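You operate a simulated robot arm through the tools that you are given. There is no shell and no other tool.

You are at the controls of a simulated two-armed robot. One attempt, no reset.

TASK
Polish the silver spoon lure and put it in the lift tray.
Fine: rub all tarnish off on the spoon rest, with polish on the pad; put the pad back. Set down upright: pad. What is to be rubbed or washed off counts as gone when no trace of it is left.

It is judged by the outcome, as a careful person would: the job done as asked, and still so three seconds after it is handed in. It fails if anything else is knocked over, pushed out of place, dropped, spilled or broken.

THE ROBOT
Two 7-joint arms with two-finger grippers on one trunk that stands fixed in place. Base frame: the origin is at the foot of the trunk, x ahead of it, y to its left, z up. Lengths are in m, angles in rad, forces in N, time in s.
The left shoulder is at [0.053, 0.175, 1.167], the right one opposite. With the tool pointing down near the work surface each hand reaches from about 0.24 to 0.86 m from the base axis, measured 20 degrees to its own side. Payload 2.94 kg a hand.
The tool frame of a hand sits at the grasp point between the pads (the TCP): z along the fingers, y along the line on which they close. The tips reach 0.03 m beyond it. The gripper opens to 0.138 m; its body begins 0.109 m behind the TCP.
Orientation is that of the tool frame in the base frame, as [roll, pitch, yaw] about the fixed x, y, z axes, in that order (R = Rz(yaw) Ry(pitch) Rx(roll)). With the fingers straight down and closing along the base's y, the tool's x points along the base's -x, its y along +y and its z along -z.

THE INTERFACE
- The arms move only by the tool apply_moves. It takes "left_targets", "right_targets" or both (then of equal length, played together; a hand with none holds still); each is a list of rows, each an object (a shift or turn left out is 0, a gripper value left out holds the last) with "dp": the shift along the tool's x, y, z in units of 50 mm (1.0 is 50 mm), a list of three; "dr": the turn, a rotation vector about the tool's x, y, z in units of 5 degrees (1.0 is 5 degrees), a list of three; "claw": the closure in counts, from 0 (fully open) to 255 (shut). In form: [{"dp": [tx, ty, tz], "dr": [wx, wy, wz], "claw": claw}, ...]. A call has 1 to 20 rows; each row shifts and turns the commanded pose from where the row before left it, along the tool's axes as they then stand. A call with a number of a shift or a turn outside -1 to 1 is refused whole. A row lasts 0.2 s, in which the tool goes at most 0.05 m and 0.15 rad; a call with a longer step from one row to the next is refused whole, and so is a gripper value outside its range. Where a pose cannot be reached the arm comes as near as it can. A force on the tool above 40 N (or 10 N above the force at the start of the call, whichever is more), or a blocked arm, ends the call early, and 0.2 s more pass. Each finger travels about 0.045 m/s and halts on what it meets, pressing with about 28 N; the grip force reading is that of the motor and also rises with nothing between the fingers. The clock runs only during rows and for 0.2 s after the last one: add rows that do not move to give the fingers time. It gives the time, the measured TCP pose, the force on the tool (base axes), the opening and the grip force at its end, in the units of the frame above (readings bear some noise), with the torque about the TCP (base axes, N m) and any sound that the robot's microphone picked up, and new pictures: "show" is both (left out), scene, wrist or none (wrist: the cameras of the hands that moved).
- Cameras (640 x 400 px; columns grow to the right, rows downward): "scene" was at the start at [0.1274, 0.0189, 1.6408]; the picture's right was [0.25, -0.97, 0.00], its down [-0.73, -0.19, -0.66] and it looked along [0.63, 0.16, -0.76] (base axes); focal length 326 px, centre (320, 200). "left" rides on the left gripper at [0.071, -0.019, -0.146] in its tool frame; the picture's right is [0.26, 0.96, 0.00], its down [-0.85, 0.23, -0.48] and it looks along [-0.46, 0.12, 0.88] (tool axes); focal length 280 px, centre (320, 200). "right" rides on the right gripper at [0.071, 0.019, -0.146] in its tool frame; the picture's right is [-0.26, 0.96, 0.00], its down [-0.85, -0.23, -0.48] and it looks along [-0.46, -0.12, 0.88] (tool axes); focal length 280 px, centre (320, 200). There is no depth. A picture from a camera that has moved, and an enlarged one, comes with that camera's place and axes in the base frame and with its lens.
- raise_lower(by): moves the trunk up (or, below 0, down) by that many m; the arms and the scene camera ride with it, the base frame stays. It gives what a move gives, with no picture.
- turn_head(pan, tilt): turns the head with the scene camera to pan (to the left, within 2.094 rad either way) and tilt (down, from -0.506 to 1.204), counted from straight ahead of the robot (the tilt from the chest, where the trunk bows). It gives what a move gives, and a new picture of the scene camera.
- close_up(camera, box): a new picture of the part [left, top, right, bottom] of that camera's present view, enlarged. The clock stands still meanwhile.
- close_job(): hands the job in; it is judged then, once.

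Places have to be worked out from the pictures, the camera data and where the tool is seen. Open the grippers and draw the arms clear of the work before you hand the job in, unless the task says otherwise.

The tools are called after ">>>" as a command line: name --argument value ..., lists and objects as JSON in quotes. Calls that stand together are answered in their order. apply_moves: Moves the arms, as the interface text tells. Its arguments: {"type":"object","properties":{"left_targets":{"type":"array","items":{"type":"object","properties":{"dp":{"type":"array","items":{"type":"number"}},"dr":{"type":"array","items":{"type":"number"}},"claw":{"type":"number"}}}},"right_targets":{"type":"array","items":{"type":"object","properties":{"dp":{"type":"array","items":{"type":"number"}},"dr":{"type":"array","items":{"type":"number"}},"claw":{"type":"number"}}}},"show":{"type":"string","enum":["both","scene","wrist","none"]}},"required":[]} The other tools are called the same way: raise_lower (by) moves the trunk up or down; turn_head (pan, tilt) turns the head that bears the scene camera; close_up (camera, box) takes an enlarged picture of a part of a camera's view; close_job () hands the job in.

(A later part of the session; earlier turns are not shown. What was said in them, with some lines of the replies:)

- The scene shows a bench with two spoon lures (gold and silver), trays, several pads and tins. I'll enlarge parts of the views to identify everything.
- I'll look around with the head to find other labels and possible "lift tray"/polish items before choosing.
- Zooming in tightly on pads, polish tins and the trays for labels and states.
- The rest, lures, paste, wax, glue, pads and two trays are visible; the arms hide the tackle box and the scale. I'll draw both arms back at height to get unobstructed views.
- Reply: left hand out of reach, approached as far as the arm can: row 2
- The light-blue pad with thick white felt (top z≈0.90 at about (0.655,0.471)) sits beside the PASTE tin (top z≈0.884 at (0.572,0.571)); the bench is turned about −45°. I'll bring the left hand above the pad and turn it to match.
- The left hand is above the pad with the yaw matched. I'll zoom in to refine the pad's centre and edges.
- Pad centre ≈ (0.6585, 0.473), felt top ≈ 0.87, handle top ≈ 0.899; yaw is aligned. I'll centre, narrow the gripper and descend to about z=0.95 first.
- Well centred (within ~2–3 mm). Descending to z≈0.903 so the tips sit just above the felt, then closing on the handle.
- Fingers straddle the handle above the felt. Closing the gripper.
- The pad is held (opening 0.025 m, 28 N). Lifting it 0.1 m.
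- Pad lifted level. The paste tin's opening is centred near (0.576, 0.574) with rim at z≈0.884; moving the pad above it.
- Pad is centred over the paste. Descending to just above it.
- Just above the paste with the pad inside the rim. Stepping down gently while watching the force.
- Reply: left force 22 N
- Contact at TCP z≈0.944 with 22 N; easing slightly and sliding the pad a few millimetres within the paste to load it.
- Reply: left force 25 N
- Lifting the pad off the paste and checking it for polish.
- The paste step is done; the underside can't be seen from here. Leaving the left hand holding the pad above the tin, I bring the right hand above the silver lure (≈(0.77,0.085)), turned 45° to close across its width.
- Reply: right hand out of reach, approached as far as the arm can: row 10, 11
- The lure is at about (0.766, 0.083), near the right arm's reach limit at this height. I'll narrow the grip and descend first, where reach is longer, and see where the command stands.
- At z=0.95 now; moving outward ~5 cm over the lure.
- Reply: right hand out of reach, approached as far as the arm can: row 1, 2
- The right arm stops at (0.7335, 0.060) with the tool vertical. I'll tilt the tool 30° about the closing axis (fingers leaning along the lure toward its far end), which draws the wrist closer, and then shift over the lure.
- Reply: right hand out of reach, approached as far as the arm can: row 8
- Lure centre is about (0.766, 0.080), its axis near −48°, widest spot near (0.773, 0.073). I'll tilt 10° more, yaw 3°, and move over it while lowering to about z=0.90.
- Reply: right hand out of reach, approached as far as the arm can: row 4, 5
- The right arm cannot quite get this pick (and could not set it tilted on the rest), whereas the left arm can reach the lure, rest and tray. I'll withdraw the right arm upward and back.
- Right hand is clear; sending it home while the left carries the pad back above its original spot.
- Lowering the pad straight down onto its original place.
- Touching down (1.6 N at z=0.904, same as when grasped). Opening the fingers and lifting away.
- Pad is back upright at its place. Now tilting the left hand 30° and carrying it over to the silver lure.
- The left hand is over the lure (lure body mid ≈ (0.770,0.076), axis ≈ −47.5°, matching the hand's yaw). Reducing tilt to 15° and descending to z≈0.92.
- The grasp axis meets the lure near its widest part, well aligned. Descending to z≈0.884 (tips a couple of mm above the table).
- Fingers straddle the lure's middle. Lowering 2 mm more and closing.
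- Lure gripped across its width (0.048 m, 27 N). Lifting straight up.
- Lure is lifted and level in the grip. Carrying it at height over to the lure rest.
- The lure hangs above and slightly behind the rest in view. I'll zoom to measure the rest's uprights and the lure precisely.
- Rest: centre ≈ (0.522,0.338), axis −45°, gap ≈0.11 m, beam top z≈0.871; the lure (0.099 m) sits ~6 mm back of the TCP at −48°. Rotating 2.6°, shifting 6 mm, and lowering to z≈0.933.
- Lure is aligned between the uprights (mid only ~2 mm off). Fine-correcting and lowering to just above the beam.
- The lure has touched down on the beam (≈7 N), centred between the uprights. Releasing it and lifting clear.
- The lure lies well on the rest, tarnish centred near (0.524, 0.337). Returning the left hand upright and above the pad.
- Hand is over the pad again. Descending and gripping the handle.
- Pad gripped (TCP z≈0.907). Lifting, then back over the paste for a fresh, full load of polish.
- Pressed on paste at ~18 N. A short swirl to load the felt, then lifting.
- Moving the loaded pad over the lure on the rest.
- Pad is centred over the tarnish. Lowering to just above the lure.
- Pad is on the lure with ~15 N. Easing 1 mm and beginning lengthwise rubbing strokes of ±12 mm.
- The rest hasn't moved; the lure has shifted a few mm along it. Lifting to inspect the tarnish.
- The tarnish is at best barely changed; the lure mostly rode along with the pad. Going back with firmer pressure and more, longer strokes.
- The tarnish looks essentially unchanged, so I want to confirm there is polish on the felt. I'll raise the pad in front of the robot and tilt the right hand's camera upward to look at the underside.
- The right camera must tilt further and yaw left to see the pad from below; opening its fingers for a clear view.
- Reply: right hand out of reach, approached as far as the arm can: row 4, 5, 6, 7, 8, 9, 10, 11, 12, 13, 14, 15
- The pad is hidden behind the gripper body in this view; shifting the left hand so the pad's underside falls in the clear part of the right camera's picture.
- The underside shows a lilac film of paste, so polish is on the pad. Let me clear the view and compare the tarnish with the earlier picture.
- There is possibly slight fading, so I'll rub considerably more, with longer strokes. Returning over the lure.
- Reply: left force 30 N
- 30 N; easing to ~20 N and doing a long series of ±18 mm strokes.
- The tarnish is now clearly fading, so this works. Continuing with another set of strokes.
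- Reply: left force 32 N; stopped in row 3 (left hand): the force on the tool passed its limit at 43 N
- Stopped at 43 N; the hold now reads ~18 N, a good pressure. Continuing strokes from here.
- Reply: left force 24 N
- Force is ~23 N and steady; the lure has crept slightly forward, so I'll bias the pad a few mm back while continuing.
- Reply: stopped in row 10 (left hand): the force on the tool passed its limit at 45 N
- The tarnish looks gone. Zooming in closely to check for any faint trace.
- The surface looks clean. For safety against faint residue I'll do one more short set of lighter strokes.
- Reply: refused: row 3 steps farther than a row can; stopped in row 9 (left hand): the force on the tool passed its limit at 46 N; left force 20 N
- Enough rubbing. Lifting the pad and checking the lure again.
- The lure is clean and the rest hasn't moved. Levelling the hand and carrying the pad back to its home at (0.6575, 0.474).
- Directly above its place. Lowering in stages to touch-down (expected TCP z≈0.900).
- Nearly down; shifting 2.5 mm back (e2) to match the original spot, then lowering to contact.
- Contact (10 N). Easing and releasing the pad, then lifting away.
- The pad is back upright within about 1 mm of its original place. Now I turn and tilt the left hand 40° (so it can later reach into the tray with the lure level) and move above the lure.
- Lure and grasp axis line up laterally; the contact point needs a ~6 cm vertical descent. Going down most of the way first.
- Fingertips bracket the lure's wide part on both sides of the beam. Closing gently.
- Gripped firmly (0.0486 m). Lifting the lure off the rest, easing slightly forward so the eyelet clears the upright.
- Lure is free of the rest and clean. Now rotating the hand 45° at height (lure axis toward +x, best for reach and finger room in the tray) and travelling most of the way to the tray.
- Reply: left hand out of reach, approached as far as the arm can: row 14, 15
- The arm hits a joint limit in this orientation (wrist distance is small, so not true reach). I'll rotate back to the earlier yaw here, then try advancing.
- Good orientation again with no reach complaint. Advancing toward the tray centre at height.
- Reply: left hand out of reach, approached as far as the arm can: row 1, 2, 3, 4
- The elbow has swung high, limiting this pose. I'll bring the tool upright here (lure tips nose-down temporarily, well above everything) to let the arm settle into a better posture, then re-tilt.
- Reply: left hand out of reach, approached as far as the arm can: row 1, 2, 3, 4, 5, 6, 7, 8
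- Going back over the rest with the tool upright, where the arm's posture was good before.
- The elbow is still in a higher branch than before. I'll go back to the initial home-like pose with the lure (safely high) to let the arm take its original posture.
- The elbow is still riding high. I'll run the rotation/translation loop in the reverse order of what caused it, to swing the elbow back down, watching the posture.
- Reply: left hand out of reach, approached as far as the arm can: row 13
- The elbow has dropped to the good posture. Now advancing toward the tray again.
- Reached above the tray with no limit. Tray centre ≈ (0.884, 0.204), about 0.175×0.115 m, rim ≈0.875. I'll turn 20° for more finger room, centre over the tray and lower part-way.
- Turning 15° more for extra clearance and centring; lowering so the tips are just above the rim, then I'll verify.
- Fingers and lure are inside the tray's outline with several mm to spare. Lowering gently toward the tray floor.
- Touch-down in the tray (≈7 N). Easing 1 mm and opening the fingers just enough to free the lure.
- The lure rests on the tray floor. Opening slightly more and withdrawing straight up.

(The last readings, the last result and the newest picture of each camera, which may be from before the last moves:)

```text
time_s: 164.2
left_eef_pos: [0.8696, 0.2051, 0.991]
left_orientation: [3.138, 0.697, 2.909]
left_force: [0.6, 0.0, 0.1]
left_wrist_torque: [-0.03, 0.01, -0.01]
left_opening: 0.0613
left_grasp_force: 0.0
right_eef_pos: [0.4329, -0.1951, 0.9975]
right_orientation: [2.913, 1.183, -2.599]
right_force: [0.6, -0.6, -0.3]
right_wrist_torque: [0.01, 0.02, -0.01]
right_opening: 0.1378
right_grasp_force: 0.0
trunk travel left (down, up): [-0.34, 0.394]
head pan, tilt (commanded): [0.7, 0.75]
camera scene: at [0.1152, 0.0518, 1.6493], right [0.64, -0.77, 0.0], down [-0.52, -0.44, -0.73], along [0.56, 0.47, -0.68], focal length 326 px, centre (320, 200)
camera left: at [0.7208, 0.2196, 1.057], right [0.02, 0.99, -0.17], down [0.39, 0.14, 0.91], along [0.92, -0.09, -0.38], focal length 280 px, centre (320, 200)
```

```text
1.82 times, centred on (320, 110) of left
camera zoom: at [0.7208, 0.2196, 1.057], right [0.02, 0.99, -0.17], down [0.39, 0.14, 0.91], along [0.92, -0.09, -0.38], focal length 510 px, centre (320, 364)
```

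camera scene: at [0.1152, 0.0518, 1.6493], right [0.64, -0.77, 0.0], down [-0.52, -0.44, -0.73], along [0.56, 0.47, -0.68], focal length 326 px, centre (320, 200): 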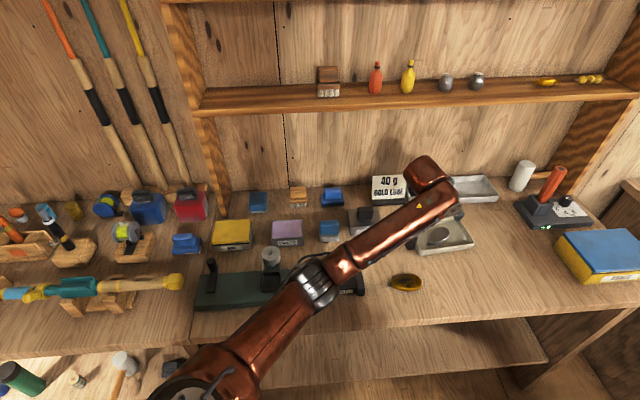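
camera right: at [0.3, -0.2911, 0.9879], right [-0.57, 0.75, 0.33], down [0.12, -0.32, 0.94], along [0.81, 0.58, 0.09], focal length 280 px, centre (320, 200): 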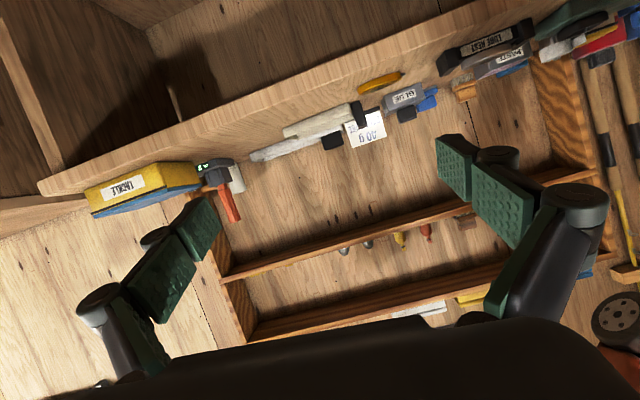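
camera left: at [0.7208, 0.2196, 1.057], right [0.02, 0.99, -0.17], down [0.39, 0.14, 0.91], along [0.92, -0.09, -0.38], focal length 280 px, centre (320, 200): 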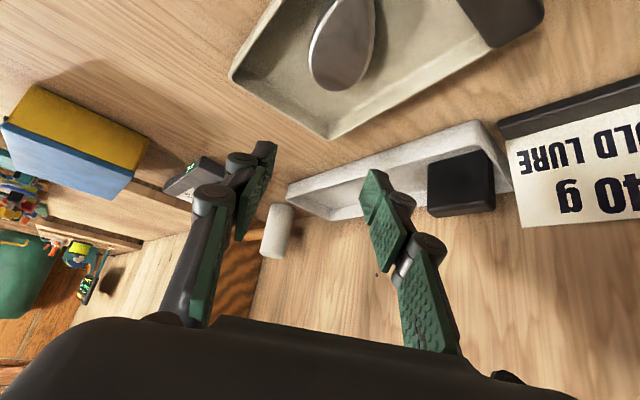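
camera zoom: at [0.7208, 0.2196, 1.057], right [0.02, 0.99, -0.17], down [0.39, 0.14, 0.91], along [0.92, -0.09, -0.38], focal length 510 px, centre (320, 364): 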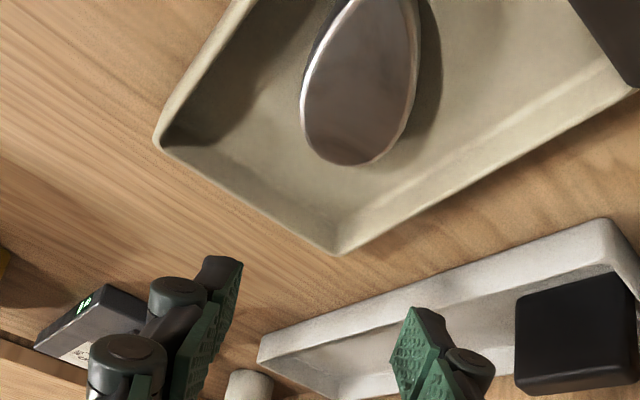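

The silver lure lies in the tray. Raising further and withdrawing the left arm along the way it came.

>>> apply_moves --left_targets '[{"dp": [-0.386, 0, -0.46]}, {"dp": [-0.386, 0, -0.46]}, {"dr": [0.643, 0, 0.766]}, {"dr": [0.643, 0, 0.766]}, {"dr": [0.643, 0, 0.766]}, {"dr": [0.643, 0, 0.766]}, {"dr": [0.643, 0, 0.766]}, {"dr": [0.643, 0, 0.766]}, {"dr": [0.643, 0, 0.766]}, {"dp": [0.575, -0.329, -0.482]}, {"dp": [0.575, -0.329, -0.482]}, {"dp": [0.575, -0.329, -0.482]}, {"dp": [0.575, -0.329, -0.482]}, {}]' --show "scene"

>>> close_up --camera "scene" --box '[390, 180, 500, 270]'

```text
time_s: 167.2
left_eef_pos: [0.7204, 0.2713, 1.0531]
left_orientation: [3.139, 0.697, 2.298]
left_force: [0.0, -0.4, -0.2]
left_wrist_torque: [0.01, 0.01, 0.04]
left_opening: 0.0612
left_grasp_force: 0.1
right_eef_pos: [0.4331, -0.1956, 0.9977]
right_orientation: [2.911, 1.181, -2.602]
right_force: [0.9, 0.0, 0.7]
right_wrist_torque: [0.01, -0.01, 0.02]
right_opening: 0.138
right_grasp_force: 0.1
trunk travel left (down, up): [-0.34, 0.394]
head pan, tilt (commanded): [0.7, 0.75]
camera scene: at [0.1159, 0.0516, 1.6492], right [0.64, -0.77, 0.0], down [-0.52, -0.44, -0.73], along [0.56, 0.47, -0.68], focal length 326 px, centre (320, 200)
```

scene: 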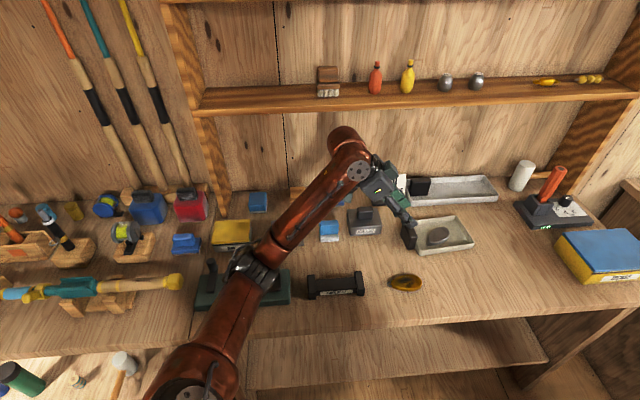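

```text
4.44 times, centred on (445, 225) of scene
camera zoom: at [0.1159, 0.0516, 1.6492], right [0.64, -0.77, 0.0], down [-0.52, -0.44, -0.73], along [0.56, 0.47, -0.68], focal length 1447 px, centre (-236, 89)
```

zoom: 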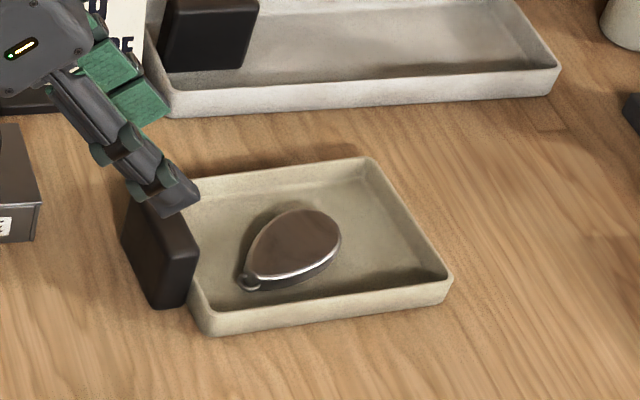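

The silver lure sits inside the lift tray and the tray hasn't moved. Zooming for a last look at the lure's surface, then drawing the left arm back.

>>> close_up --camera "scene" --box '[422, 222, 458, 250]'

>>> apply_moves --left_targets '[{"dp": [0.334, -0.384, -0.802]}, {"dp": [0.334, -0.384, -0.802]}, {"dp": [0.334, -0.384, -0.802]}, {"dp": [0.334, -0.384, -0.802]}, {"dp": [0.334, -0.384, -0.802]}, {"dr": [0, 1, 0], "claw": 0}, {"dr": [0, 1, 0]}, {"dr": [0, 1, 0]}, {"dr": [0, 1, 0]}, {"dr": [0, 1, 0]}, {"dr": [0, 1, 0]}, {"dr": [0, 1, 0]}, {"dr": [0, 1, 0]}, {}]' --show "scene"

```text
14.29 times, centred on (440, 236) of scene
camera zoom: at [0.1159, 0.0516, 1.6492], right [0.64, -0.77, 0.0], down [-0.52, -0.44, -0.73], along [0.56, 0.47, -0.68], focal length 4651 px, centre (-1394, -314)
```

zoom: 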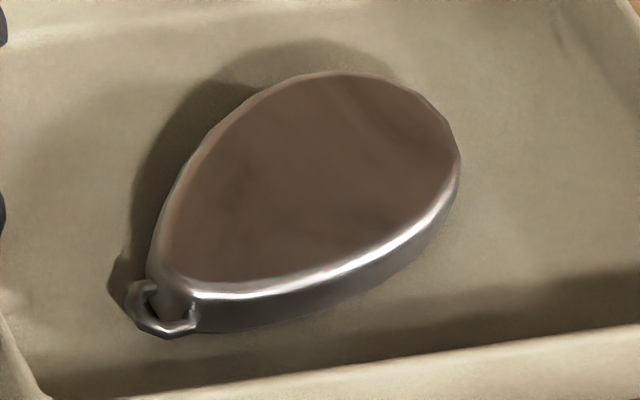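

```text
time_s: 170.2
left_eef_pos: [0.518, 0.352, 1.1539]
left_orientation: [3.14, -0.001, 2.303]
left_force: [0.1, -0.6, -0.4]
left_wrist_torque: [0.0, 0.03, -0.01]
left_opening: 0.138
left_grasp_force: 0.1
right_eef_pos: [0.4327, -0.1944, 0.9989]
right_orientation: [2.915, 1.182, -2.599]
right_force: [0.4, 0.3, 0.9]
right_wrist_torque: [-0.01, 0.03, -0.01]
right_opening: 0.138
right_grasp_force: 0.1
trunk travel left (down, up): [-0.34, 0.394]
head pan, tilt (commanded): [0.7, 0.75]
camera scene: at [0.1151, 0.053, 1.6492], right [0.64, -0.77, 0.0], down [-0.52, -0.44, -0.73], along [0.56, 0.47, -0.68], focal length 326 px, centre (320, 200)
```

scene: 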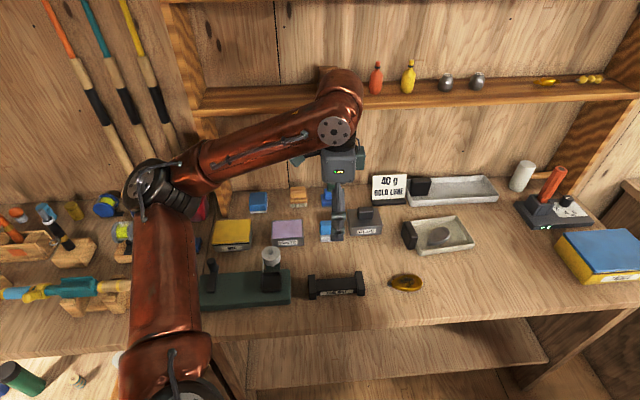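

Lure is clean (only wood reflections) and both grippers are open. Drawing the left arm home and comparing the whole scene with the start.

>>> apply_moves --left_targets '[{"dp": [0.777, -0.315, -0.513]}, {"dp": [0.777, -0.315, -0.513]}, {"dp": [0.777, -0.315, -0.513]}, {"dp": [0, 0.8, -0.3]}, {}, {}]' --show "none"

>>> turn_head --pan 0.253 --tilt 0.855

>>> close_up --camera "scene" --box '[80, 150, 280, 275]'

>>> close_up --camera "scene" --box '[200, 100, 400, 225]'

```text
time_s: 171.6
left_eef_pos: [0.4348, 0.4336, 1.2441]
left_orientation: [3.14, -0.001, 2.298]
left_force: [0.8, 0.3, -0.1]
left_wrist_torque: [0.0, 0.02, 0.02]
left_opening: 0.1379
left_grasp_force: 0.0
right_eef_pos: [0.4327, -0.1935, 0.9973]
right_orientation: [2.911, 1.18, -2.599]
right_force: [-0.2, 0.6, -0.2]
right_wrist_torque: [0.02, -0.02, 0.03]
right_opening: 0.1381
right_grasp_force: 0.1
trunk travel left (down, up): [-0.34, 0.394]
head pan, tilt (commanded): [0.7, 0.75]
```

```text
time_s: 172.4
left_eef_pos: [0.4343, 0.4324, 1.2434]
left_orientation: [3.138, -0.001, 2.301]
left_force: [-0.4, -0.2, -0.4]
left_wrist_torque: [0.02, 0.0, 0.03]
left_opening: 0.1379
left_grasp_force: 0.0
right_eef_pos: [0.432, -0.1952, 0.9973]
right_orientation: [2.914, 1.182, -2.598]
right_force: [0.4, -0.8, 0.9]
right_wrist_torque: [-0.01, 0.0, 0.04]
right_opening: 0.1379
right_grasp_force: 0.0
trunk travel left (down, up): [-0.34, 0.394]
head pan, tilt (commanded): [0.253, 0.855]
camera scene: at [0.1273, 0.0185, 1.6408], right [0.25, -0.97, 0.0], down [-0.73, -0.19, -0.66], along [0.64, 0.16, -0.75], focal length 326 px, centre (320, 200)
```

scene: 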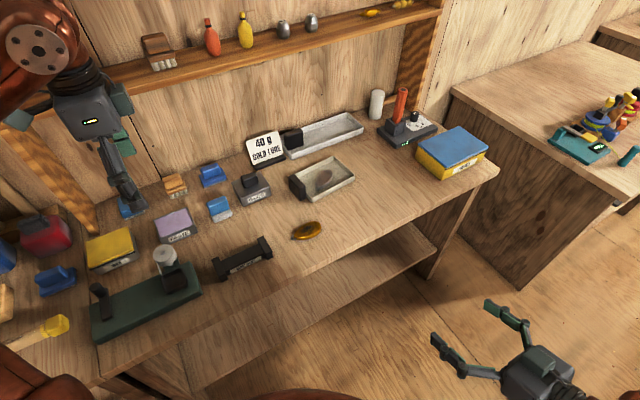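

```text
3.20 times, centred on (180, 212) of scene
camera zoom: at [0.1273, 0.0185, 1.6408], right [0.25, -0.97, 0.0], down [-0.73, -0.19, -0.66], along [0.64, 0.16, -0.75], focal length 1042 px, centre (768, 160)
```

zoom: 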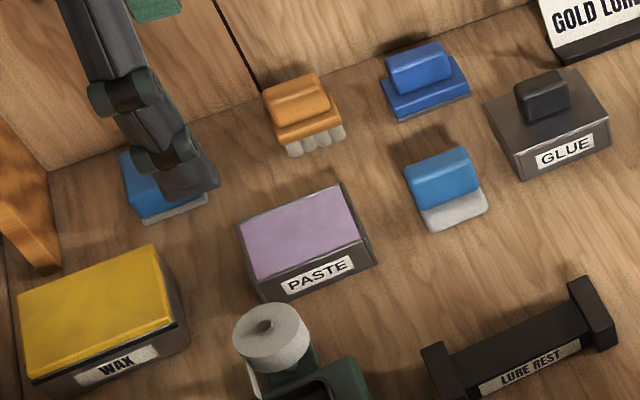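

```text
3.20 times, centred on (300, 162) of scene
camera zoom: at [0.1273, 0.0185, 1.6408], right [0.25, -0.97, 0.0], down [-0.73, -0.19, -0.66], along [0.64, 0.16, -0.75], focal length 1042 px, centre (384, 320)
```

zoom: 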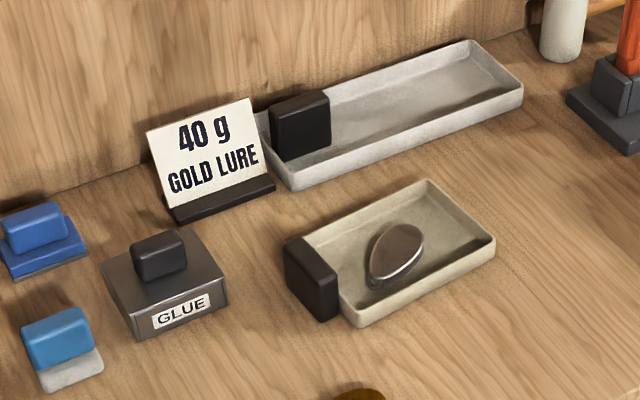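

Everything matches the start view except the silver lure, which is clean in the lift tray. The pad is upright in its place, the rest and the other items haven't moved, and both grippers are open and clear. Handing the job in.

>>> close_job

```text
The job is handed in.
```

I polished the silver spoon lure and put it in the lift tray, then handed the job in. The result of the judging was not shown to me.

- **Tarnish:** I loaded the pad with paste from the PASTE tin and rubbed the lure on the lure rest until no marks showed in close-up views. I could only see its upper face, so I did not check the underside.
- **Pad:** It is back upright, within about 1 mm of where it started.
- **Tray:** Two trays on the bench have black grips and neither is labelled. I took the small beige one to be the lift tray, because the long grey one is mostly out of reach.
- **Everything else:** The final view matches the start, with the rest, tins, sign, trays and gold lure all in place. Both grippers are open and clear of the work.
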